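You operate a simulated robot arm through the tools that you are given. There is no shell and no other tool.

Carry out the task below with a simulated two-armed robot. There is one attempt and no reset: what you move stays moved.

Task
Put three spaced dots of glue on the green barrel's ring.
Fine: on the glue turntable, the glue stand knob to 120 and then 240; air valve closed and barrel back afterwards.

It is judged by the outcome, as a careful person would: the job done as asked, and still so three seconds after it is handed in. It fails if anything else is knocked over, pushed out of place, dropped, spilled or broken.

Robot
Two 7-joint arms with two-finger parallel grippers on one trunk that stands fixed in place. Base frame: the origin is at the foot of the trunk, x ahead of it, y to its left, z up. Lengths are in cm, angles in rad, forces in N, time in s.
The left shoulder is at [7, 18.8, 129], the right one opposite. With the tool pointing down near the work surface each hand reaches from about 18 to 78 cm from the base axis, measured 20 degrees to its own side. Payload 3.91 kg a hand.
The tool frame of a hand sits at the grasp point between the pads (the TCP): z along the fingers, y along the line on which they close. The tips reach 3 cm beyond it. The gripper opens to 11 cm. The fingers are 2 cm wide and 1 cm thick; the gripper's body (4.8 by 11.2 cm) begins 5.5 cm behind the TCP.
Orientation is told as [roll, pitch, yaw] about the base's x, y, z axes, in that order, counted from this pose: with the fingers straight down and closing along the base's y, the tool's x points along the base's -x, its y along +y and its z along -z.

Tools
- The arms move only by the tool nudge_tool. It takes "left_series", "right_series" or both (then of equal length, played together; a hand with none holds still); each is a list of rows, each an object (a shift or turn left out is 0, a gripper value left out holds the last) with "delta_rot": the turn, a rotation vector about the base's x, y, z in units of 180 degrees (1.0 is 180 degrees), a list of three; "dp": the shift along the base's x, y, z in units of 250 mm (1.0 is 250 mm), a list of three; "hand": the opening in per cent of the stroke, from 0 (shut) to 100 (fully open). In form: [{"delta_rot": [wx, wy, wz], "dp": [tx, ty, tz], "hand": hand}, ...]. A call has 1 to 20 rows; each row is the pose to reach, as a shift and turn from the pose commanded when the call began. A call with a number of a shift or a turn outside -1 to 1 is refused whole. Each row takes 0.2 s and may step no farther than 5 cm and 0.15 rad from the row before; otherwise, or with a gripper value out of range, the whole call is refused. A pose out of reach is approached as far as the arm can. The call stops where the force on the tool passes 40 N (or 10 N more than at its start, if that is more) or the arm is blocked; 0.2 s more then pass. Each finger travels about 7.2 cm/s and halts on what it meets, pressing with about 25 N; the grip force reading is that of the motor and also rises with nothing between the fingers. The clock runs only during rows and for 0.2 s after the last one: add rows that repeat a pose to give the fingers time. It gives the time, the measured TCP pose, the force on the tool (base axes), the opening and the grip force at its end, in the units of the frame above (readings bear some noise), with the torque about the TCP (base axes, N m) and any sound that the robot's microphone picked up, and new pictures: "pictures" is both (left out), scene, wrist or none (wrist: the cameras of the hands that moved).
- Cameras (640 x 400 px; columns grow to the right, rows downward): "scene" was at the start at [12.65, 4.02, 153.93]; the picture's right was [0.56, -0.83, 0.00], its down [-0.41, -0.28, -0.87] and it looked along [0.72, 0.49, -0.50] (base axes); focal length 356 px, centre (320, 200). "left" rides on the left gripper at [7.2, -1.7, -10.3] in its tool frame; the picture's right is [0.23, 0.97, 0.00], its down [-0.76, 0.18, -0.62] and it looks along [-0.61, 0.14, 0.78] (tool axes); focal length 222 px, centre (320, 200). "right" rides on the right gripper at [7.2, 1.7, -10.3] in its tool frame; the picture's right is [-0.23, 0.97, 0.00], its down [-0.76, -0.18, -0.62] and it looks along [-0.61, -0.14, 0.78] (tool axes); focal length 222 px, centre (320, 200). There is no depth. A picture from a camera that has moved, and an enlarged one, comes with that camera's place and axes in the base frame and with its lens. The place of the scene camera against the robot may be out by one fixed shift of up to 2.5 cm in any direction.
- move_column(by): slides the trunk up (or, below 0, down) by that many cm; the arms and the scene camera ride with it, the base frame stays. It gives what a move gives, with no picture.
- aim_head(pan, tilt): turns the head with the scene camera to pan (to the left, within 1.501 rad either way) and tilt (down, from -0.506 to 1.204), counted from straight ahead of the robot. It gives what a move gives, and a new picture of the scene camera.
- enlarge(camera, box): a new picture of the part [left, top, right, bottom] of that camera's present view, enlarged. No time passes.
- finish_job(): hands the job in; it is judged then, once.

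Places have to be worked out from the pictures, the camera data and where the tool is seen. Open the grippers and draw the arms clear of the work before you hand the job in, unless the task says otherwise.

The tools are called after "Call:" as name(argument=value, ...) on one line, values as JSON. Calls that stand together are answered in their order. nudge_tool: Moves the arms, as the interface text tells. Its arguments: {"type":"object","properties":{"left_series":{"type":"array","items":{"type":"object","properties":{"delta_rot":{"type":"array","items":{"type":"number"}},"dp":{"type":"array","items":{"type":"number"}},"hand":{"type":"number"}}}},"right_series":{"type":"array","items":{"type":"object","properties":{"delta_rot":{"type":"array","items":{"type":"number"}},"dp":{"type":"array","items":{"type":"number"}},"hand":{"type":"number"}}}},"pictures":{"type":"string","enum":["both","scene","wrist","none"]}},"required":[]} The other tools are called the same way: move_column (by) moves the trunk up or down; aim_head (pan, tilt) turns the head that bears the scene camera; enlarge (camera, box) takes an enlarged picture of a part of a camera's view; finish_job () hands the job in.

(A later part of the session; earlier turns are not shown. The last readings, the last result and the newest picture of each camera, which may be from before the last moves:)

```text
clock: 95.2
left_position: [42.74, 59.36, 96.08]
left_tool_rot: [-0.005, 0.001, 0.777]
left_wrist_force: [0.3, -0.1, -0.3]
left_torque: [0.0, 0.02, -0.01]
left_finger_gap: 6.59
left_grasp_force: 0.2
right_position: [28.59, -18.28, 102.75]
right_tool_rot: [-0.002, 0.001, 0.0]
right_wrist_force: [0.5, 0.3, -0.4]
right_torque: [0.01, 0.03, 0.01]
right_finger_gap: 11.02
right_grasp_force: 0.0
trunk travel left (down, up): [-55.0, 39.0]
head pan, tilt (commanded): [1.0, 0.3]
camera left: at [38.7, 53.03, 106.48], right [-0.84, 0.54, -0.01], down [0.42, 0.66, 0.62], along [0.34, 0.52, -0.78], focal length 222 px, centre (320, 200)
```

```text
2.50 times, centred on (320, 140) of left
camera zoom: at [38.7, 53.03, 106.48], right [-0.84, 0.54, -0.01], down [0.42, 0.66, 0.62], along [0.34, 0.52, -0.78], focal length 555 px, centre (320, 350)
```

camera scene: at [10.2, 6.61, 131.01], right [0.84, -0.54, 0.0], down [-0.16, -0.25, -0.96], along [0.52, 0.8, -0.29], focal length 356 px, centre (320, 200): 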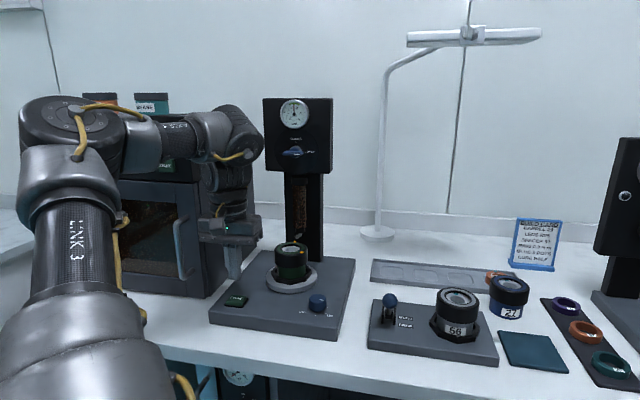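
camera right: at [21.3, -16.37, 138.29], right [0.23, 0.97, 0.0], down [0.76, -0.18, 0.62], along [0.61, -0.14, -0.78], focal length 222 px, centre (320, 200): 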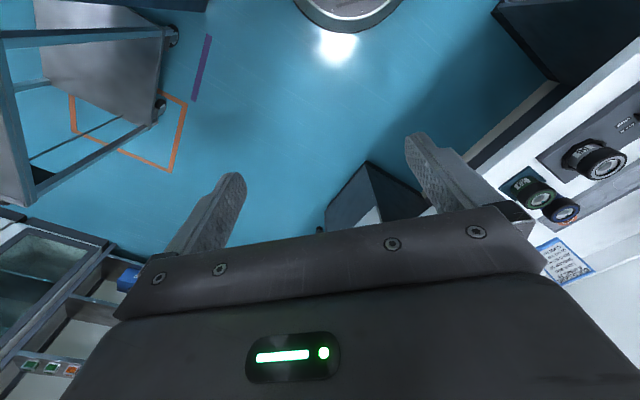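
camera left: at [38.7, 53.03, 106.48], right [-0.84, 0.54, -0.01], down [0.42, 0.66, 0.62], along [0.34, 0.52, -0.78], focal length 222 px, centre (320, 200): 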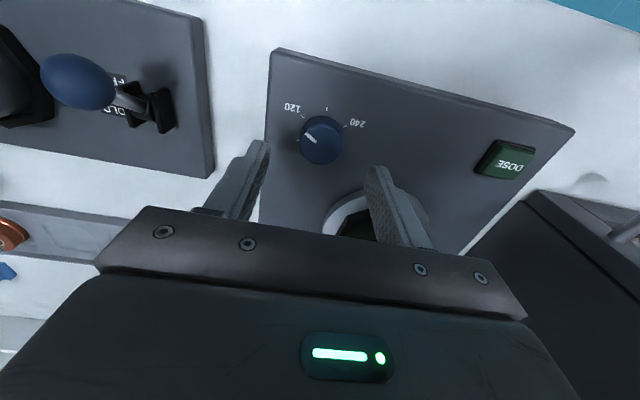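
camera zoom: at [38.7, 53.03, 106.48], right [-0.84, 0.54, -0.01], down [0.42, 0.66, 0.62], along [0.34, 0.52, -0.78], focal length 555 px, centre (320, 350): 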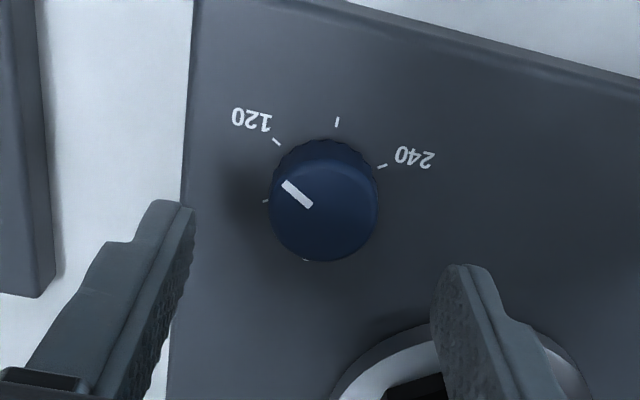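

Same view as last time with the pointer at 120. I'll lower to z ≈ 91.25, grip, and turn another −120°.

Call:
nudge_tool(left_series=[{"dp": [-0.005, -0.002, -0.06]}, {"dp": [-0.005, -0.002, -0.12]}, {"dp": [-0.005, -0.002, -0.16]}, {"dp": [-0.005, -0.002, -0.185]}, {"dp": [-0.005, -0.002, -0.185]}, {"dp": [-0.005, -0.002, -0.185], "hand": 45}, {"dp": [-0.005, -0.002, -0.185], "hand": 35}, {"dp": [-0.005, -0.002, -0.185], "hand": 25}, {"dp": [-0.005, -0.002, -0.185], "hand": 20}, {"dp": [-0.005, -0.002, -0.185], "hand": 20}], pictures="wrist")

Call:
enlarge(camera="left", box=[250, 110, 410, 230])

```text
clock: 97.4
left_position: [42.5, 59.21, 91.32]
left_tool_rot: [-0.006, 0.0, 0.776]
left_wrist_force: [0.6, -1.5, -1.3]
left_torque: [0.39, 0.17, -0.01]
left_finger_gap: 3.34
left_grasp_force: 45.0
right_position: [28.59, -18.29, 102.93]
right_tool_rot: [0.0, 0.001, -0.001]
right_wrist_force: [0.3, 0.6, 0.2]
right_torque: [-0.03, -0.02, -0.02]
right_finger_gap: 10.98
right_grasp_force: 0.1
trunk travel left (down, up): [-55.0, 39.0]
head pan, tilt (commanded): [1.0, 0.3]
camera left: at [38.56, 52.96, 101.7], right [-0.84, 0.54, 0.0], down [0.42, 0.66, 0.62], along [0.34, 0.52, -0.78], focal length 222 px, centre (320, 200)
```

left: 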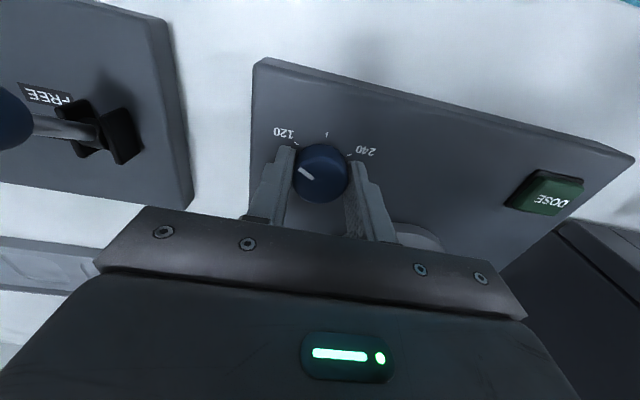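

```text
3.33 times, centred on (330, 170) of left
camera zoom: at [38.56, 52.96, 101.7], right [-0.84, 0.54, 0.0], down [0.42, 0.66, 0.62], along [0.34, 0.52, -0.78], focal length 740 px, centre (287, 300)
```

zoom: 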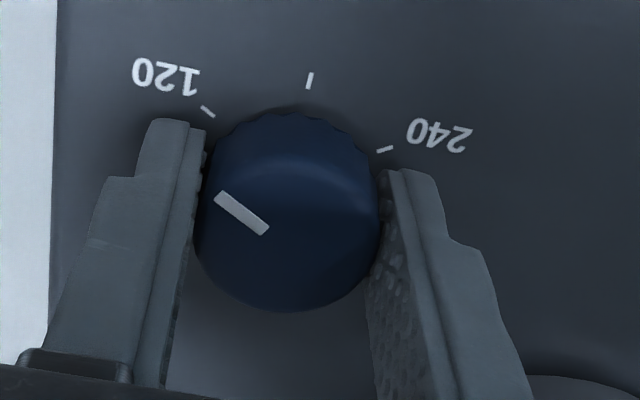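

The knob is gripped the same way as before. I'll rotate −120° again to bring the pointer to 240.

Call:
nudge_tool(left_series=[{"delta_rot": [0, 0, -0.03]}, {"delta_rot": [0, 0, -0.075]}, {"delta_rot": [0, 0, -0.12]}, {"delta_rot": [0, 0, -0.165]}, {"delta_rot": [0, 0, -0.21]}, {"delta_rot": [0, 0, -0.255]}, {"delta_rot": [0, 0, -0.3]}, {"delta_rot": [0, 0, -0.345]}, {"delta_rot": [0, 0, -0.39]}, {"delta_rot": [0, 0, -0.435]}, {"delta_rot": [0, 0, -0.48]}, {"delta_rot": [0, 0, -0.525]}, {"delta_rot": [0, 0, -0.57]}, {"delta_rot": [0, 0, -0.615]}, {"delta_rot": [0, 0, -0.65]}, {"delta_rot": [0, 0, -0.6667]}, {"delta_rot": [0, 0, -0.6667]}], pictures="wrist")

Call:
enlarge(camera="left", box=[250, 110, 410, 230])

```text
clock: 101.0
left_position: [42.54, 59.3, 91.36]
left_tool_rot: [-0.003, 0.003, -1.319]
left_wrist_force: [11.4, 5.8, 12.3]
left_torque: [-0.71, -0.75, 0.02]
left_finger_gap: 3.33
left_grasp_force: 44.8
right_position: [28.55, -18.21, 102.85]
right_tool_rot: [0.002, -0.001, 0.0]
right_wrist_force: [0.2, 0.9, 0.0]
right_torque: [-0.02, -0.01, 0.02]
right_finger_gap: 11.0
right_grasp_force: 0.0
trunk travel left (down, up): [-55.0, 39.0]
head pan, tilt (commanded): [1.0, 0.3]
camera left: at [39.18, 65.79, 101.7], right [0.89, 0.46, 0.0], down [0.36, -0.69, 0.62], along [0.29, -0.55, -0.78], focal length 222 px, centre (320, 200)
```

left: 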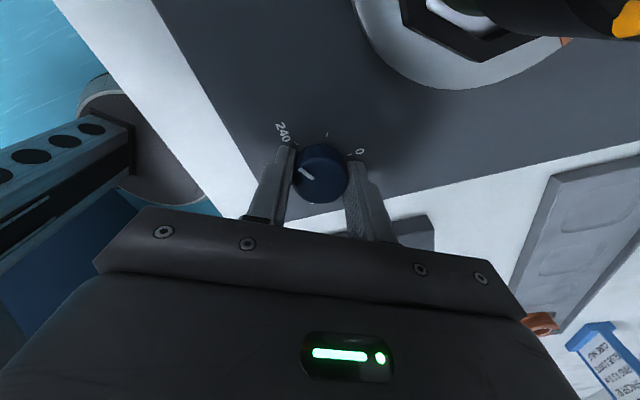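

```text
3.33 times, centred on (330, 170) of left
camera zoom: at [39.18, 65.79, 101.7], right [0.89, 0.46, 0.0], down [0.36, -0.69, 0.62], along [0.29, -0.55, -0.78], focal length 740 px, centre (287, 300)
```

zoom: 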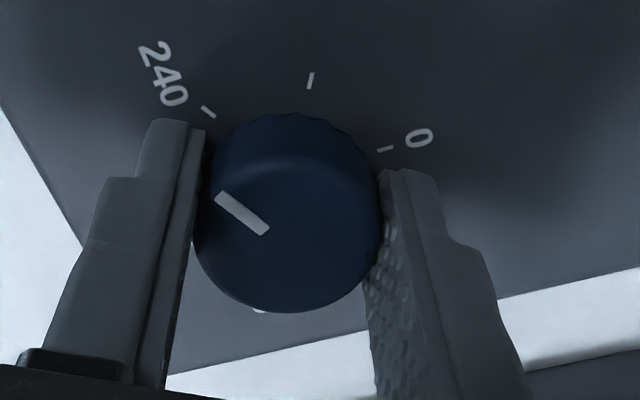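

The pointer now lines up with 240. I'll release, lift straight up, and confirm the reading.

Call:
nudge_tool(left_series=[{"hand": 40}, {"hand": 52}, {"hand": 60}, {"hand": 60}, {"dp": [0, 0, 0.06]}, {"dp": [0, 0, 0.16]}, {"dp": [0, 0, 0.3]}, {"dp": [0, 0, 0.46]}, {"dp": [0, 0, 0.46]}], pictures="wrist")

Call:
enlarge(camera="left", box=[250, 60, 410, 180])

Call:
enlarge(camera="scene", box=[250, 90, 350, 190])

```text
clock: 103.0
left_position: [42.72, 59.39, 102.94]
left_tool_rot: [-0.007, 0.0, -1.317]
left_wrist_force: [0.0, -0.1, -0.5]
left_torque: [-0.02, 0.03, 0.0]
left_finger_gap: 6.59
left_grasp_force: 0.0
right_position: [28.72, -18.2, 102.81]
right_tool_rot: [-0.002, 0.0, 0.0]
right_wrist_force: [-0.3, 0.6, 0.0]
right_torque: [-0.02, 0.01, -0.04]
right_finger_gap: 11.0
right_grasp_force: 0.1
trunk travel left (down, up): [-55.0, 39.0]
head pan, tilt (commanded): [1.0, 0.3]
camera left: at [39.28, 65.9, 113.29], right [0.89, 0.46, -0.01], down [0.37, -0.69, 0.62], along [0.28, -0.55, -0.78], focal length 222 px, centre (320, 200)
```

left: 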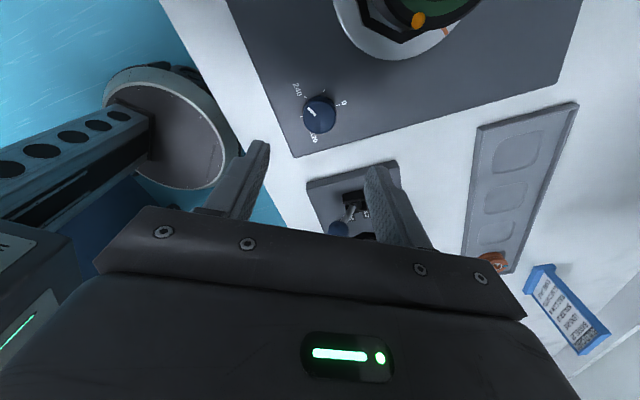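

```text
3.33 times, centred on (330, 120) of left
camera zoom: at [39.28, 65.9, 113.29], right [0.89, 0.46, -0.01], down [0.37, -0.69, 0.62], along [0.28, -0.55, -0.78], focal length 740 px, centre (287, 467)
```

zoom: 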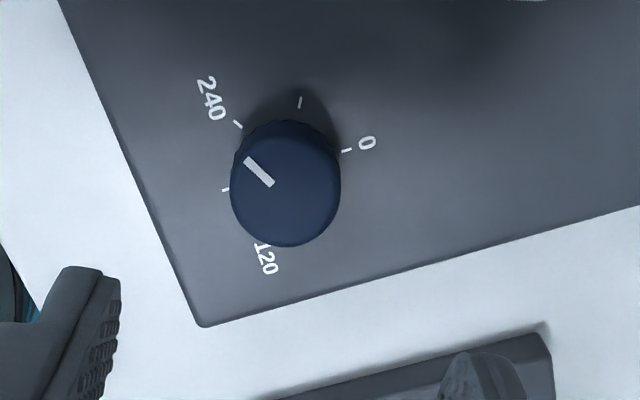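

```text
4.00 times, centred on (300, 140) of scene
camera zoom: at [10.25, 6.86, 130.99], right [0.84, -0.54, 0.0], down [-0.16, -0.25, -0.95], along [0.52, 0.8, -0.3], focal length 1425 px, centre (400, 440)
```

zoom: 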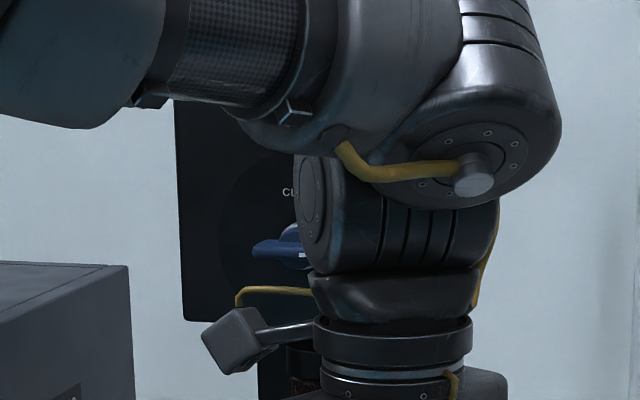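

Knob at 240. I'll swing back to yaw 45° over DOSE for the third dose.

Call:
nudge_tool(left_series=[{"dp": [-0.02, 0.01, 0.0], "delta_rot": [0, 0, 0.045], "hand": 40}, {"dp": [-0.05, 0.03, 0.0], "delta_rot": [0, 0, 0.09], "hand": 20}, {"dp": [-0.08, 0.06, 0.0], "delta_rot": [0, 0, 0.135], "hand": 0}, {"dp": [-0.12, 0.09, 0.0], "delta_rot": [0, 0, 0.18]}, {"dp": [-0.16, 0.12, 0.0], "delta_rot": [0, 0, 0.225]}, {"dp": [-0.2, 0.16, 0.0], "delta_rot": [0, 0, 0.27]}, {"dp": [-0.24, 0.19, 0.0], "delta_rot": [0, 0, 0.315]}, {"dp": [-0.28, 0.23, 0.0], "delta_rot": [0, 0, 0.36]}, {"dp": [-0.32, 0.26, 0.0], "delta_rot": [0, 0, 0.405]}, {"dp": [-0.36, 0.3, 0.0], "delta_rot": [0, 0, 0.45]}, {"dp": [-0.4, 0.33, 0.0], "delta_rot": [0, 0, 0.495]}, {"dp": [-0.44, 0.36, 0.0], "delta_rot": [0, 0, 0.54]}, {"dp": [-0.47, 0.39, 0.0], "delta_rot": [0, 0, 0.585]}, {"dp": [-0.49, 0.41, 0.0], "delta_rot": [0, 0, 0.63]}, {"dp": [-0.502, 0.428, 0.0], "delta_rot": [0, 0, 0.6667]}, {"dp": [-0.502, 0.428, 0.0], "delta_rot": [0, 0, 0.6667]}], pictures="both")

Call:
enlarge(camera="left", box=[150, 60, 410, 220])

Call:
enlarge(camera="scene", box=[250, 90, 350, 190])

```text
clock: 106.4
left_position: [29.92, 70.0, 102.86]
left_tool_rot: [-0.005, 0.003, 0.779]
left_wrist_force: [1.1, 0.7, 0.3]
left_torque: [-0.02, 0.03, -0.01]
left_finger_gap: 0.0
left_grasp_force: 24.7
right_position: [28.52, -18.32, 102.78]
right_tool_rot: [0.001, 0.0, -0.001]
right_wrist_force: [0.0, -0.2, 0.2]
right_torque: [0.0, -0.01, -0.03]
right_finger_gap: 10.97
right_grasp_force: 0.0
trunk travel left (down, up): [-55.0, 39.0]
head pan, tilt (commanded): [1.0, 0.3]
camera scene: at [10.22, 6.74, 131.0], right [0.84, -0.54, 0.0], down [-0.16, -0.25, -0.96], along [0.52, 0.8, -0.3], focal length 356 px, centre (320, 200)
camera left: at [25.95, 63.67, 113.19], right [-0.85, 0.53, 0.0], down [0.42, 0.66, 0.62], along [0.33, 0.52, -0.78], focal length 222 px, centre (320, 200)
```

scene: 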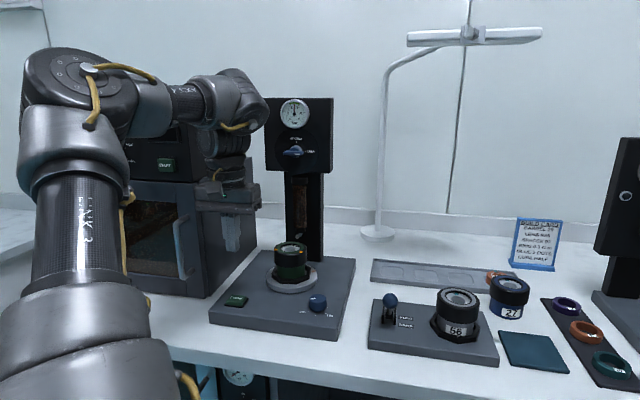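
left: 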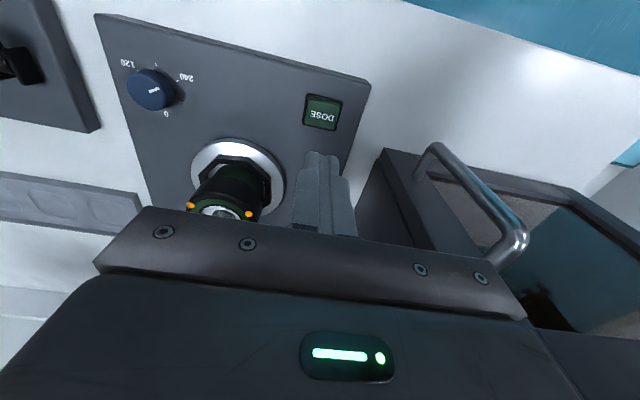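

```text
2.46 times, centred on (280, 140) of left
camera zoom: at [25.95, 63.67, 113.19], right [-0.85, 0.53, 0.0], down [0.42, 0.66, 0.62], along [0.33, 0.52, -0.78], focal length 547 px, centre (418, 348)
```

zoom: 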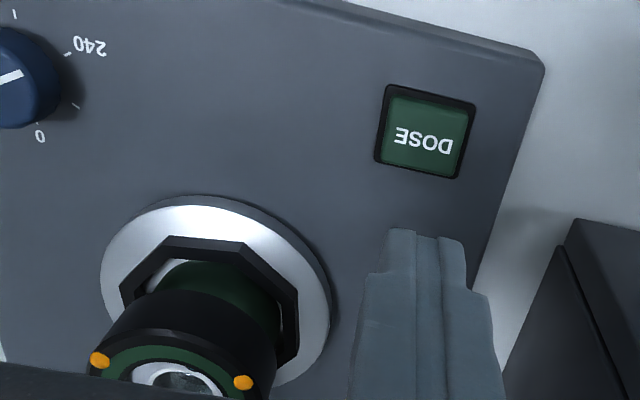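

```text
4.00 times, centred on (300, 140) of scene
camera zoom: at [10.22, 6.74, 131.0], right [0.84, -0.54, 0.0], down [-0.16, -0.25, -0.96], along [0.52, 0.8, -0.3], focal length 1425 px, centre (400, 440)
```

zoom: 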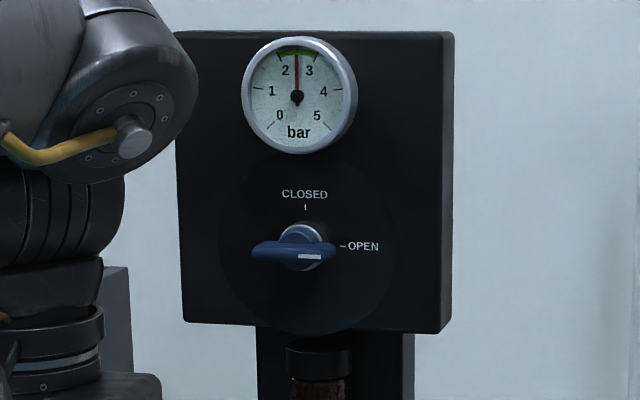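

Two dots are now at the front-left and front-right positions, pressure is steady at 2.5 bar, and the knob is at 240. Third press on DOSE with the same depth.

Call:
nudge_tool(left_series=[{"dp": [0, 0, -0.12]}, {"dp": [0, 0, -0.26]}, {"dp": [0, 0, -0.37]}, {"dp": [0, 0, -0.412]}, {"dp": [0, 0, -0.428]}, {"dp": [0, 0, -0.442]}, {"dp": [0, 0, -0.428]}, {"dp": [0, 0, -0.37]}, {"dp": [0, 0, -0.26]}], pictures="both")

Call:
enlarge(camera="scene", box=[260, 220, 320, 280])

```text
clock: 108.4
left_position: [29.81, 70.16, 96.36]
left_tool_rot: [-0.005, 0.002, 0.777]
left_wrist_force: [-0.5, -0.7, -0.8]
left_torque: [0.01, -0.02, 0.0]
left_finger_gap: 0.0
left_grasp_force: 25.0
right_position: [28.52, -18.35, 102.8]
right_tool_rot: [0.003, 0.001, 0.0]
right_wrist_force: [-0.1, 0.3, -0.1]
right_torque: [0.04, -0.01, 0.01]
right_finger_gap: 11.01
right_grasp_force: 0.1
trunk travel left (down, up): [-55.0, 39.0]
head pan, tilt (commanded): [1.0, 0.3]
heard: click
camera scene: at [10.2, 6.61, 131.01], right [0.84, -0.54, 0.0], down [-0.16, -0.25, -0.96], along [0.52, 0.8, -0.29], focal length 356 px, centre (320, 200)
camera left: at [25.76, 63.82, 106.73], right [-0.84, 0.54, 0.0], down [0.42, 0.66, 0.62], along [0.34, 0.52, -0.78], focal length 222 px, centre (320, 200)
```

scene: 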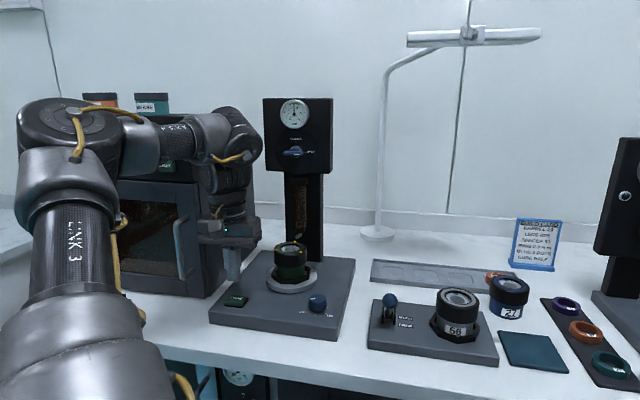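
left: 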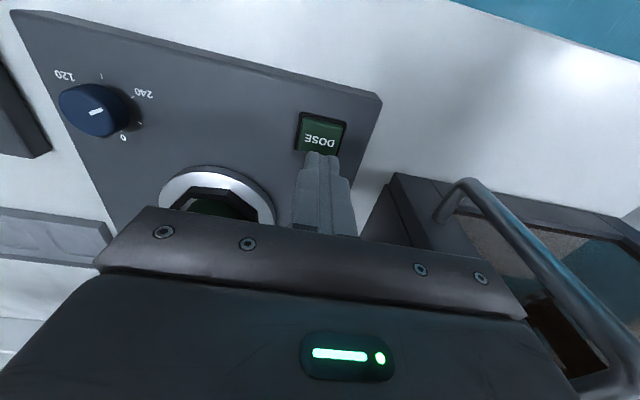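

```text
6.67 times, centred on (290, 250) of scene
camera zoom: at [10.2, 6.61, 131.01], right [0.84, -0.54, 0.0], down [-0.16, -0.25, -0.96], along [0.52, 0.8, -0.29], focal length 2375 px, centre (520, -133)
```

zoom: 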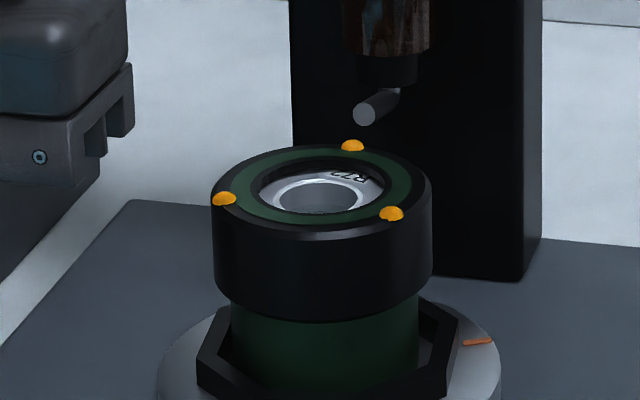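

All three dots are on the ring, evenly spaced at 120°. Next I'll close the air valve: raise the hand and tilt the fingers back to horizontal at the valve standoff.

Call:
nudge_tool(left_series=[{"dp": [0.02, -0.04, 0.12]}, {"dp": [0.06, -0.11, 0.25]}, {"dp": [0.11, -0.19, 0.35]}, {"dp": [0.15, -0.25, 0.41]}, {"dp": [0.16, -0.25, 0.45], "delta_rot": [0.031, -0.0312, 0]}, {"dp": [0.17, -0.25, 0.49], "delta_rot": [0.062, -0.0624, 0]}, {"dp": [0.18, -0.25, 0.53], "delta_rot": [0.093, -0.0936, 0]}, {"dp": [0.19, -0.25, 0.57], "delta_rot": [0.124, -0.1248, 0]}, {"dp": [0.2, -0.25, 0.61], "delta_rot": [0.155, -0.156, 0]}, {"dp": [0.21, -0.245, 0.65], "delta_rot": [0.186, -0.1872, 0]}, {"dp": [0.22, -0.24, 0.69], "delta_rot": [0.217, -0.2184, 0]}, {"dp": [0.23, -0.235, 0.73], "delta_rot": [0.248, -0.2496, 0]}, {"dp": [0.24, -0.23, 0.77], "delta_rot": [0.279, -0.2808, 0]}, {"dp": [0.25, -0.225, 0.8], "delta_rot": [0.31, -0.312, 0]}, {"dp": [0.26, -0.22, 0.82], "delta_rot": [0.341, -0.3432, 0]}, {"dp": [0.27, -0.216, 0.82], "delta_rot": [0.3524, -0.3548, 0]}, {"dp": [0.277, -0.213, 0.82], "delta_rot": [0.3524, -0.3548, 0]}, {"dp": [0.277, -0.213, 0.82], "delta_rot": [0.3524, -0.3548, 0]}], pictures="none")

```text
clock: 112.2
left_position: [36.92, 64.7, 116.82]
left_tool_rot: [1.34, -1.565, -0.563]
left_wrist_force: [-0.4, 0.8, 0.3]
left_torque: [-0.01, 0.02, -0.02]
left_finger_gap: 0.0
left_grasp_force: 25.0
right_position: [28.59, -18.11, 102.84]
right_tool_rot: [0.001, -0.001, -0.001]
right_wrist_force: [0.5, 0.2, 0.4]
right_torque: [0.02, -0.01, 0.02]
right_finger_gap: 11.02
right_grasp_force: 0.0
trunk travel left (down, up): [-55.0, 39.0]
head pan, tilt (commanded): [1.0, 0.3]
```

At the standoff with fingers level. Now I'll roll +90° about the approach axis to match the horizontal handle, opening the fingers to about 2.6 cm.

Call:
nudge_tool(left_series=[{"delta_rot": [0.0312, 0.031, 0], "hand": 12}, {"delta_rot": [0.0624, 0.062, 0], "hand": 24}, {"delta_rot": [0.0936, 0.093, 0]}, {"delta_rot": [0.1248, 0.124, 0]}, {"delta_rot": [0.156, 0.155, 0]}, {"delta_rot": [0.1872, 0.186, 0]}, {"delta_rot": [0.2184, 0.217, 0]}, {"delta_rot": [0.2496, 0.248, 0]}, {"delta_rot": [0.2808, 0.279, 0]}, {"delta_rot": [0.312, 0.31, 0]}, {"delta_rot": [0.3432, 0.341, 0]}, {"delta_rot": [0.3548, 0.3524, 0]}, {"delta_rot": [0.3548, 0.3524, 0]}], pictures="both")

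Call:
enlarge(camera="left", box=[240, 60, 400, 220])

```text
clock: 115.0
left_position: [36.84, 64.8, 116.83]
left_tool_rot: [1.567, 0.007, -0.788]
left_wrist_force: [0.0, 0.2, 0.3]
left_torque: [0.01, -0.02, 0.04]
left_finger_gap: 2.65
left_grasp_force: 0.0
right_position: [28.64, -18.14, 102.93]
right_tool_rot: [0.001, 0.0, 0.0]
right_wrist_force: [0.0, 0.1, -0.4]
right_torque: [0.01, 0.02, -0.04]
right_finger_gap: 11.0
right_grasp_force: 0.0
trunk travel left (down, up): [-55.0, 39.0]
head pan, tilt (commanded): [1.0, 0.3]
camera scene: at [10.22, 6.74, 131.0], right [0.84, -0.54, 0.0], down [-0.16, -0.25, -0.96], along [0.52, 0.8, -0.3], focal length 356 px, centre (320, 200)
camera left: at [24.44, 62.52, 115.24], right [-0.15, 0.16, 0.98], down [0.1, -0.98, 0.18], along [0.98, 0.12, 0.13], focal length 222 px, centre (320, 200)
```

scene: 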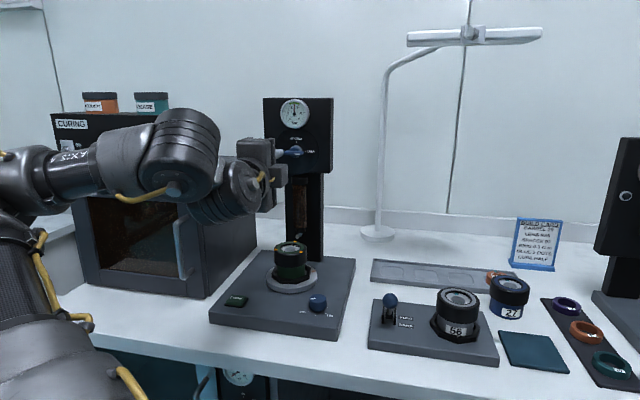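
left: 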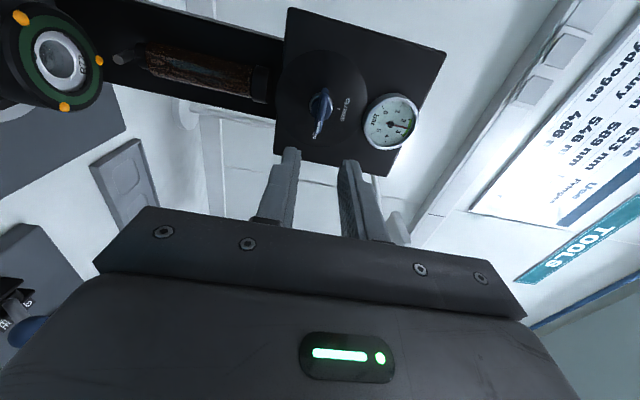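

```text
2.50 times, centred on (320, 140) of left
camera zoom: at [24.44, 62.52, 115.24], right [-0.15, 0.16, 0.98], down [0.1, -0.98, 0.18], along [0.98, 0.12, 0.13], focal length 555 px, centre (320, 350)
```

zoom: 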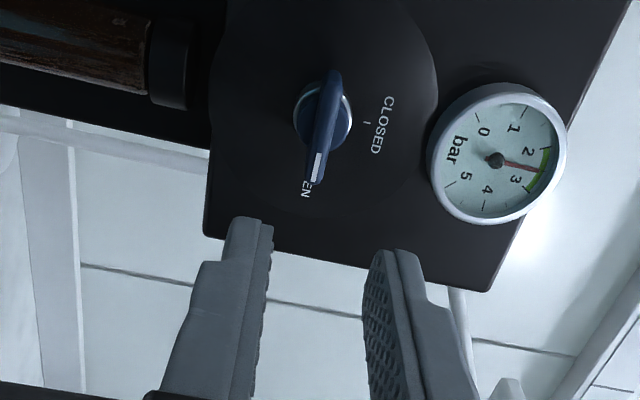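

The valve pivot lies within 2 mm of the hand's axis. I'll advance 11 cm along it so the open fingers straddle the horizontal handle.

Call:
nudge_tool(left_series=[{"dp": [0.06, 0.062, 0]}, {"dp": [0.13, 0.133, 0]}, {"dp": [0.2, 0.204, 0]}, {"dp": [0.25, 0.255, 0]}, {"dp": [0.285, 0.291, 0]}, {"dp": [0.305, 0.312, 0]}, {"dp": [0.3134, 0.3203, 0]}, {"dp": [0.3134, 0.3203, 0]}], pictures="wrist")

Call:
enlarge(camera="left", box=[230, 90, 410, 230])

```text
clock: 116.8
left_position: [44.61, 72.95, 116.77]
left_tool_rot: [1.566, 0.004, -0.788]
left_wrist_force: [0.8, 0.3, 0.2]
left_torque: [-0.03, -0.01, -0.04]
left_finger_gap: 2.66
left_grasp_force: 0.2
right_position: [28.61, -18.28, 102.76]
right_tool_rot: [0.0, -0.001, 0.0]
right_wrist_force: [-0.5, -0.1, 0.7]
right_torque: [-0.01, 0.01, 0.03]
right_finger_gap: 10.98
right_grasp_force: 0.1
trunk travel left (down, up): [-55.0, 39.0]
head pan, tilt (commanded): [1.0, 0.3]
camera left: at [32.18, 70.65, 115.24], right [-0.15, 0.16, 0.97], down [0.1, -0.98, 0.18], along [0.98, 0.12, 0.13], focal length 222 px, centre (320, 200)
```

left: 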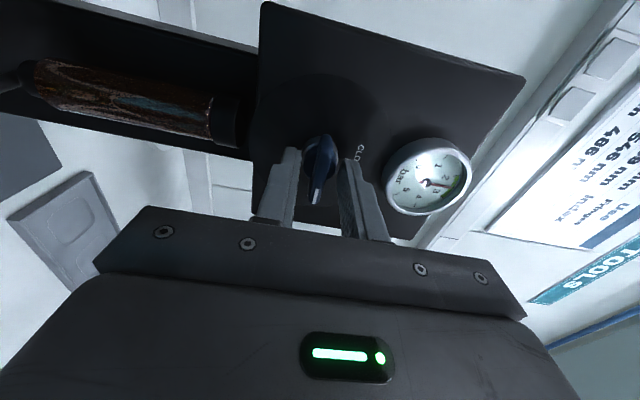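

```text
2.86 times, centred on (320, 160) of left
camera zoom: at [32.18, 70.65, 115.24], right [-0.15, 0.16, 0.97], down [0.1, -0.98, 0.18], along [0.98, 0.12, 0.13], focal length 635 px, centre (320, 314)
```

zoom: 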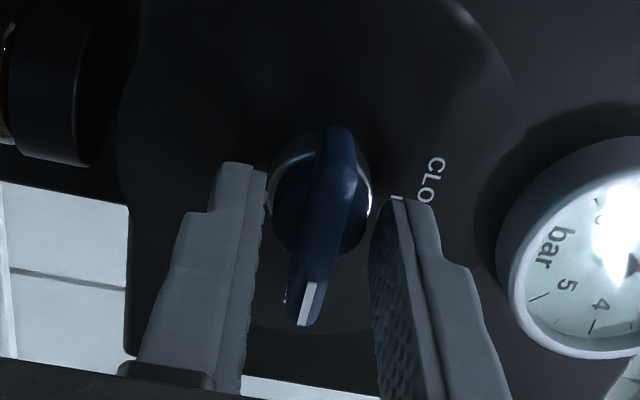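

The handle is centred between the fingers. I'll close on it.

Call:
nudge_tool(left_series=[{"hand": 15}, {"hand": 8}, {"hand": 0}, {"hand": 0}, {"hand": 0}], pictures="none")

Call:
nudge_tool(left_series=[{"delta_rot": [-0.0248, -0.0247, 0]}, {"delta_rot": [-0.0497, -0.0493, 0]}, {"delta_rot": [-0.0745, -0.074, 0]}, {"delta_rot": [-0.0993, -0.0987, 0]}], pictures="wrist")

```text
clock: 118.0
left_position: [44.59, 72.76, 116.91]
left_tool_rot: [1.566, 0.005, -0.787]
left_wrist_force: [-0.9, -1.1, -3.2]
left_torque: [0.24, -0.89, 0.02]
left_finger_gap: 0.81
left_grasp_force: 44.8
right_position: [28.54, -18.28, 102.93]
right_tool_rot: [0.001, -0.001, 0.0]
right_wrist_force: [-0.2, -0.4, -0.1]
right_torque: [-0.02, 0.02, 0.0]
right_finger_gap: 10.99
right_grasp_force: 0.1
trunk travel left (down, up): [-55.0, 39.0]
head pan, tilt (commanded): [1.0, 0.3]
```

```text
clock: 119.0
left_position: [44.53, 72.93, 116.82]
left_tool_rot: [1.567, -0.437, -0.788]
left_wrist_force: [2.3, 6.8, 4.6]
left_torque: [0.87, -0.84, -0.87]
left_finger_gap: 0.8
left_grasp_force: 44.5
right_position: [28.56, -18.09, 102.95]
right_tool_rot: [-0.003, -0.001, 0.001]
right_wrist_force: [-0.3, 0.2, -0.4]
right_torque: [0.0, 0.01, -0.01]
right_finger_gap: 11.01
right_grasp_force: 0.2
trunk travel left (down, up): [-55.0, 39.0]
head pan, tilt (commanded): [1.0, 0.3]
camera left: at [33.17, 69.65, 112.27], right [-0.43, 0.44, 0.79], down [-0.01, -0.87, 0.49], along [0.9, 0.21, 0.38], focal length 222 px, centre (320, 200)
```

left: 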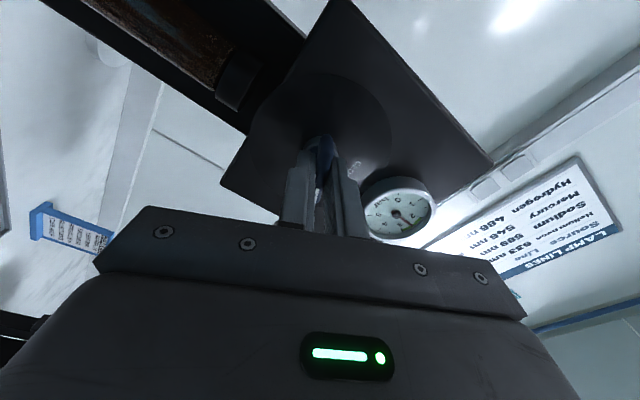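

Turning smoothly (about 25° so far, low force). I'll continue the remaining 65° to CLOSED.

Call:
nudge_tool(left_series=[{"delta_rot": [-0.0248, -0.0247, 0]}, {"delta_rot": [-0.0497, -0.0493, 0]}, {"delta_rot": [-0.0745, -0.074, 0]}, {"delta_rot": [-0.0993, -0.0987, 0]}, {"delta_rot": [-0.1242, -0.1233, 0]}, {"delta_rot": [-0.149, -0.148, 0]}, {"delta_rot": [-0.1738, -0.1727, 0]}, {"delta_rot": [-0.1987, -0.1973, 0]}, {"delta_rot": [-0.2235, -0.222, 0]}, {"delta_rot": [-0.2483, -0.2467, 0]}, {"delta_rot": [-0.2555, -0.2537, 0]}], pictures="both")

Call:
enlarge(camera="left", box=[230, 90, 410, 230])

Call:
enlarge(camera="scene", box=[230, 90, 350, 190])

```text
clock: 121.4
left_position: [44.6, 72.84, 116.89]
left_tool_rot: [1.286, -1.571, -0.506]
left_wrist_force: [6.2, 19.5, 19.0]
left_torque: [0.86, -0.87, 1.04]
left_finger_gap: 0.84
left_grasp_force: 44.7
right_position: [28.5, -17.97, 102.83]
right_tool_rot: [-0.003, -0.002, -0.001]
right_wrist_force: [0.0, -0.5, -0.5]
right_torque: [0.0, -0.02, -0.02]
right_finger_gap: 10.99
right_grasp_force: 0.1
trunk travel left (down, up): [-55.0, 39.0]
head pan, tilt (commanded): [1.0, 0.3]
camera scene: at [10.14, 6.91, 131.0], right [0.84, -0.54, 0.0], down [-0.16, -0.25, -0.96], along [0.52, 0.8, -0.3], focal length 356 px, centre (320, 200)
camera left: at [38.43, 64.37, 109.59], right [-0.68, 0.69, -0.23], down [-0.57, -0.31, 0.76], along [0.46, 0.65, 0.61], focal length 222 px, centre (320, 200)
```

scene: 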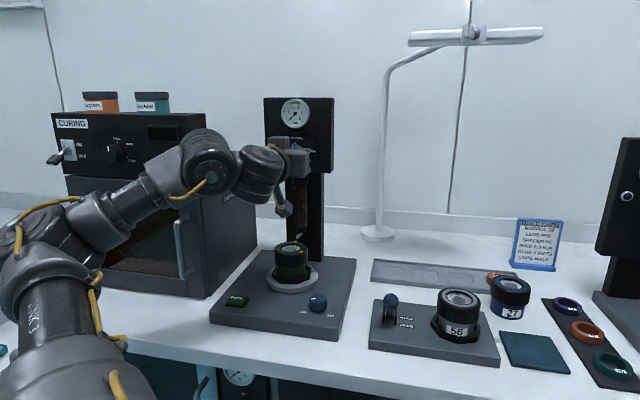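
left: 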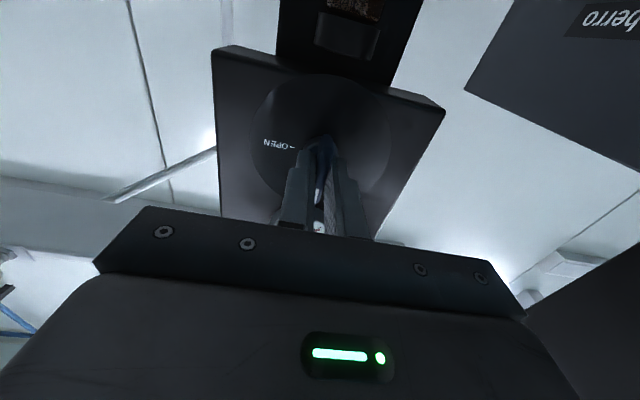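

```text
2.86 times, centred on (320, 160) of left
camera zoom: at [38.43, 64.37, 109.59], right [-0.68, 0.69, -0.23], down [-0.57, -0.31, 0.76], along [0.46, 0.65, 0.61], focal length 635 px, centre (320, 314)
```

zoom: 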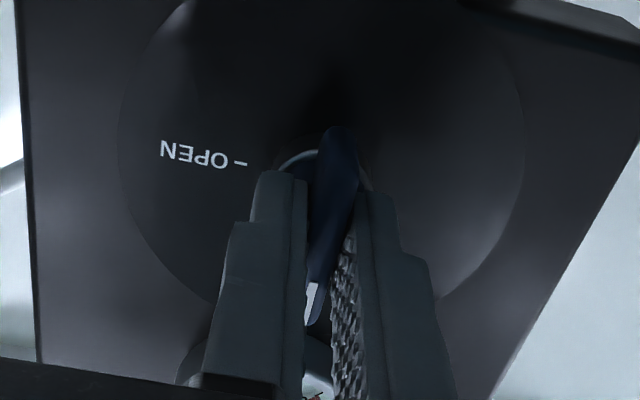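

```text
4.00 times, centred on (290, 140) of scene
camera zoom: at [10.14, 6.91, 131.0], right [0.84, -0.54, 0.0], down [-0.16, -0.25, -0.96], along [0.52, 0.8, -0.3], focal length 1425 px, centre (440, 440)
```

zoom: 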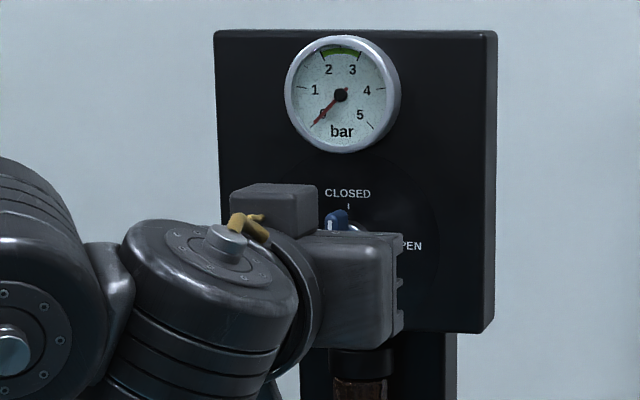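

Gauge is back to 0 and the handle points at CLOSED. I'll open the fingers and back straight out.

Call:
nudge_tool(left_series=[{"hand": 14}, {"hand": 28}, {"hand": 40}, {"hand": 40}, {"dp": [-0.04, -0.04, 0]}, {"dp": [-0.1, -0.1, 0]}, {"dp": [-0.18, -0.18, 0]}, {"dp": [-0.26, -0.26, 0]}, {"dp": [-0.34, -0.34, 0]}, {"dp": [-0.4, -0.4, 0]}, {"dp": [-0.4, -0.4, 0]}], pictures="both")

Call:
enlarge(camera="scene", box=[230, 90, 350, 190])

Call:
enlarge(camera="scene", box=[240, 210, 340, 310])

```text
clock: 123.8
left_position: [34.57, 62.73, 116.58]
left_tool_rot: [1.112, -1.565, -0.336]
left_wrist_force: [0.0, -1.0, 0.4]
left_torque: [-0.01, -0.03, -0.03]
left_finger_gap: 4.4
left_grasp_force: 0.1
right_position: [28.56, -18.17, 102.9]
right_tool_rot: [-0.002, 0.0, 0.002]
right_wrist_force: [1.2, 0.0, 0.0]
right_torque: [-0.07, 0.0, -0.02]
right_finger_gap: 11.02
right_grasp_force: 0.1
trunk travel left (down, up): [-55.0, 39.0]
head pan, tilt (commanded): [1.0, 0.3]
camera scene: at [10.25, 6.85, 130.99], right [0.84, -0.54, 0.0], down [-0.16, -0.25, -0.95], along [0.52, 0.8, -0.3], focal length 356 px, centre (320, 200)
camera left: at [28.37, 54.38, 109.42], right [-0.68, 0.7, -0.22], down [-0.57, -0.31, 0.76], along [0.46, 0.65, 0.61], focal length 222 px, centre (320, 200)
```

scene: 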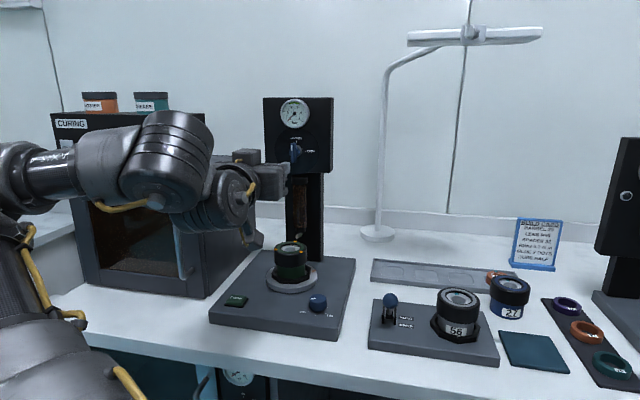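
left: 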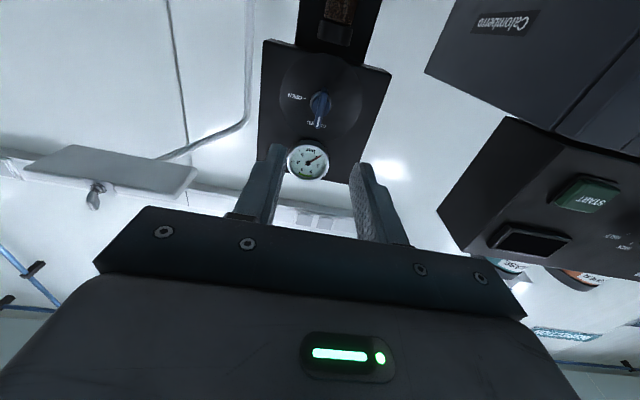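

```text
4.00 times, centred on (290, 140) of scene
camera zoom: at [10.25, 6.85, 130.99], right [0.84, -0.54, 0.0], down [-0.16, -0.25, -0.95], along [0.52, 0.8, -0.3], focal length 1425 px, centre (440, 440)
```

zoom: 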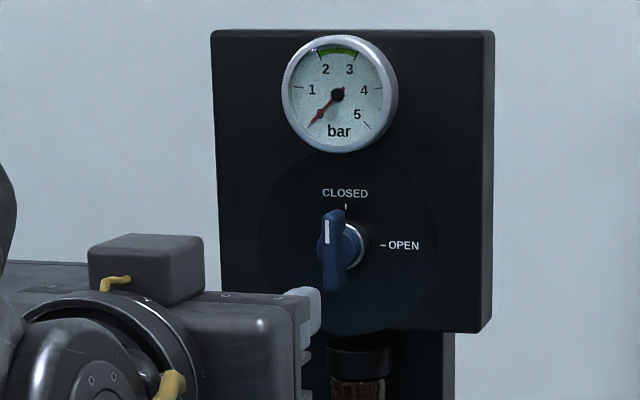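

```text
4.00 times, centred on (290, 260) of scene
camera zoom: at [10.25, 6.85, 130.99], right [0.84, -0.54, 0.0], down [-0.16, -0.25, -0.95], along [0.52, 0.8, -0.3], focal length 1425 px, centre (440, -40)
```

zoom: 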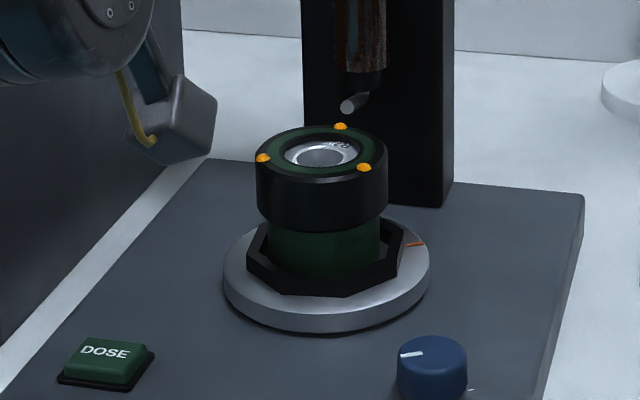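

Valve closed, 0 bar, three dots intact. Now to return the barrel: I'll tilt the hand back to the 30° carrying attitude at the staging point, fingers wide, and re-aim the head.

Call:
nudge_tool(left_series=[{"dp": [0, 0, 0], "delta_rot": [-0.0294, 0.0296, 0], "hand": 60}, {"dp": [-0.005, -0.005, -0.04], "delta_rot": [-0.0587, 0.0591, 0], "hand": 80}, {"dp": [-0.01, -0.01, -0.08], "delta_rot": [-0.0881, 0.0887, 0], "hand": 92}, {"dp": [-0.015, -0.015, -0.13], "delta_rot": [-0.1175, 0.1183, 0], "hand": 92}, {"dp": [-0.02, -0.02, -0.18], "delta_rot": [-0.1468, 0.1478, 0]}, {"dp": [-0.03, -0.03, -0.24], "delta_rot": [-0.1762, 0.1774, 0]}, {"dp": [-0.04, -0.04, -0.3], "delta_rot": [-0.2056, 0.207, 0]}, {"dp": [-0.04, -0.04, -0.36], "delta_rot": [-0.2349, 0.2365, 0]}, {"dp": [-0.04, -0.04, -0.4], "delta_rot": [-0.2349, 0.2365, 0]}, {"dp": [-0.04, -0.04, -0.4], "delta_rot": [-0.2349, 0.2365, 0]}], pictures="wrist")

Call:
aim_head(pan=0.95, tilt=0.5)

```text
clock: 126.0
left_position: [33.76, 61.72, 106.9]
left_tool_rot: [-0.002, -0.521, 0.775]
left_wrist_force: [0.4, 0.5, -0.7]
left_torque: [-0.01, -0.01, -0.01]
left_finger_gap: 10.11
left_grasp_force: 0.1
right_position: [28.68, -18.15, 102.85]
right_tool_rot: [0.001, 0.0, -0.001]
right_wrist_force: [-0.3, -0.4, -0.1]
right_torque: [-0.01, 0.01, 0.0]
right_finger_gap: 11.0
right_grasp_force: 0.2
trunk travel left (down, up): [-55.0, 39.0]
head pan, tilt (commanded): [1.0, 0.3]
camera left: at [26.74, 52.51, 112.21], right [-0.82, 0.56, -0.11], down [0.12, 0.37, 0.92], along [0.56, 0.74, -0.38], focal length 222 px, centre (320, 200)
```

left: 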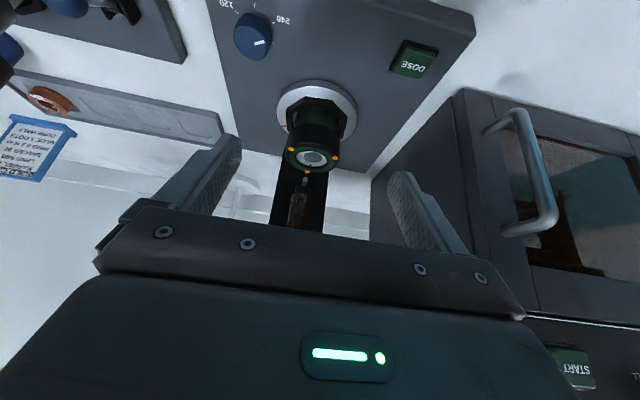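

```text
clock: 126.7
left_position: [33.61, 61.75, 106.79]
left_tool_rot: [-0.003, -0.522, 0.777]
left_wrist_force: [-0.1, -0.5, -0.5]
left_torque: [0.01, 0.01, 0.03]
left_finger_gap: 10.13
left_grasp_force: 0.1
right_position: [28.64, -18.19, 102.73]
right_tool_rot: [0.001, -0.001, 0.001]
right_wrist_force: [0.9, -0.2, -0.2]
right_torque: [-0.02, -0.03, 0.0]
right_finger_gap: 11.0
right_grasp_force: 0.0
trunk travel left (down, up): [-55.0, 39.0]
head pan, tilt (commanded): [0.949, 0.499]
camera scene: at [10.46, 6.32, 129.17], right [0.81, -0.58, 0.0], down [-0.28, -0.39, -0.88], along [0.51, 0.71, -0.48], focal length 356 px, centre (320, 200)
```

scene: 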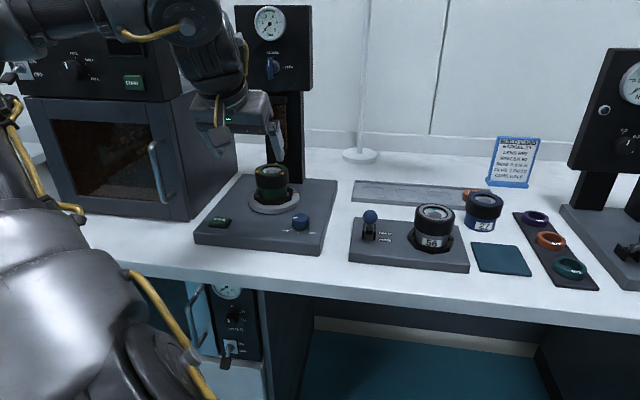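

The hand is in carrying attitude in front of the stand. I'll zoom the wrist view to measure the barrel's present centre and the dot positions relative to where the fingers will go.

Call:
enlarge(camera="left", box=[260, 70, 370, 180])

```text
3.64 times, centred on (315, 125) of left
camera zoom: at [26.72, 52.53, 112.21], right [-0.82, 0.56, -0.12], down [0.12, 0.37, 0.92], along [0.56, 0.74, -0.38], focal length 808 px, centre (338, 473)
```

zoom: 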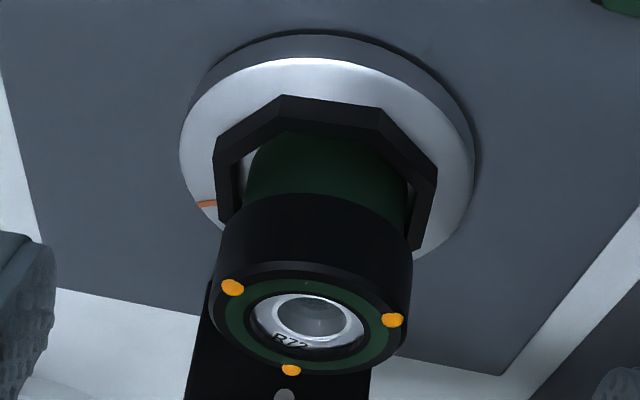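

I'll re-enter along the reverse of my earlier exit path to the release pose, with fingers wide so they pass well outside the dots, then compare the barrel's position between the fingers.

Call:
nudge_tool(left_series=[{"dp": [0.05, 0.05, -0.1]}, {"dp": [0.11, 0.11, -0.19]}, {"dp": [0.17, 0.17, -0.26]}, {"dp": [0.23, 0.23, -0.32]}, {"dp": [0.28, 0.28, -0.37]}, {"dp": [0.32, 0.322, -0.42]}, {"dp": [0.355, 0.357, -0.46]}, {"dp": [0.373, 0.375, -0.48]}, {"dp": [0.38, 0.382, -0.49]}, {"dp": [0.38, 0.382, -0.49]}], pictures="both")

Call:
enlarge(camera="left", box=[210, 0, 450, 240])

Call:
enlarge(camera="scene", box=[230, 130, 330, 230])

```text
clock: 128.9
left_position: [43.31, 71.22, 94.52]
left_tool_rot: [-0.001, -0.521, 0.776]
left_wrist_force: [-0.6, 0.7, -0.8]
left_torque: [0.02, -0.02, 0.04]
left_finger_gap: 10.14
left_grasp_force: 0.0
right_position: [28.6, -18.18, 102.85]
right_tool_rot: [-0.002, -0.001, -0.001]
right_wrist_force: [0.0, -0.2, 0.1]
right_torque: [-0.02, -0.01, 0.0]
right_finger_gap: 11.0
right_grasp_force: 0.0
trunk travel left (down, up): [-55.0, 39.0]
head pan, tilt (commanded): [0.949, 0.499]
camera scene: at [10.47, 6.31, 129.16], right [0.81, -0.58, 0.0], down [-0.28, -0.39, -0.88], along [0.51, 0.71, -0.48], focal length 356 px, centre (320, 200)
camera left: at [36.37, 62.0, 99.91], right [-0.82, 0.56, -0.12], down [0.12, 0.37, 0.92], along [0.56, 0.74, -0.38], focal length 222 px, centre (320, 200)
```

scene: 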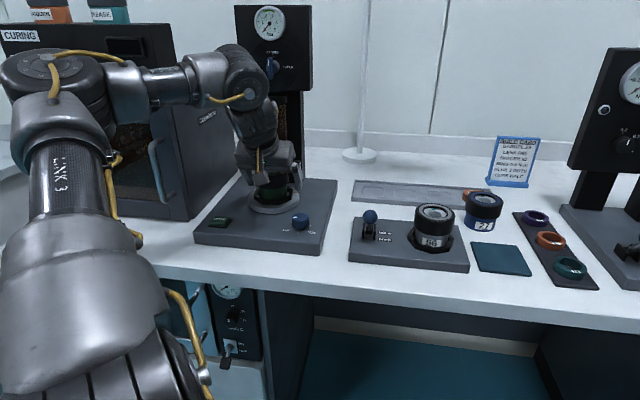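
left: 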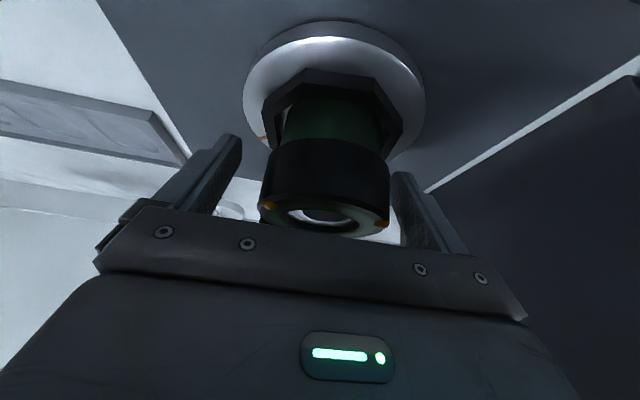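

```text
1.67 times, centred on (330, 120) of left
camera zoom: at [36.37, 62.0, 99.91], right [-0.82, 0.56, -0.12], down [0.12, 0.37, 0.92], along [0.56, 0.74, -0.38], focal length 370 px, centre (303, 333)
```

zoom: 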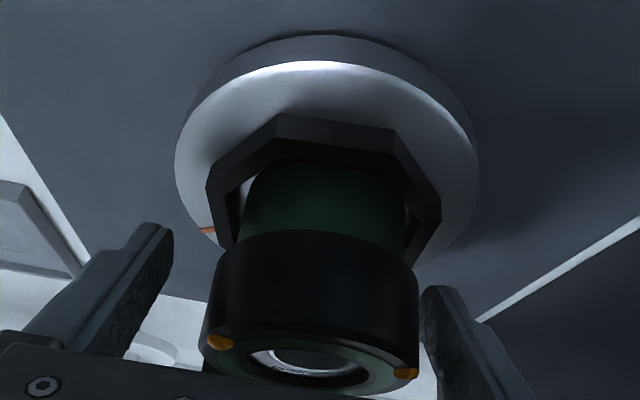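

```text
4.00 times, centred on (280, 180) of scene
camera zoom: at [10.47, 6.31, 129.16], right [0.81, -0.58, 0.0], down [-0.28, -0.39, -0.88], along [0.51, 0.71, -0.48], focal length 1425 px, centre (480, 280)
```

zoom: 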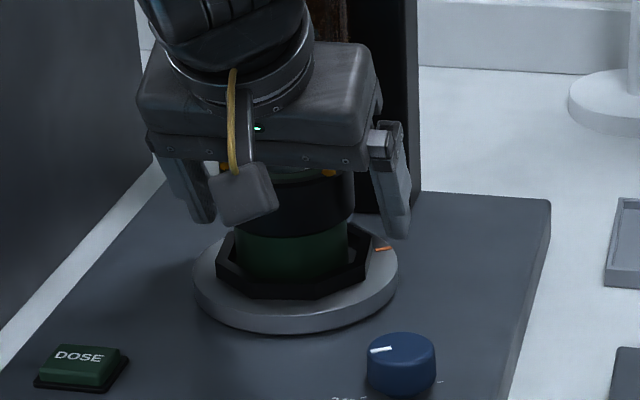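

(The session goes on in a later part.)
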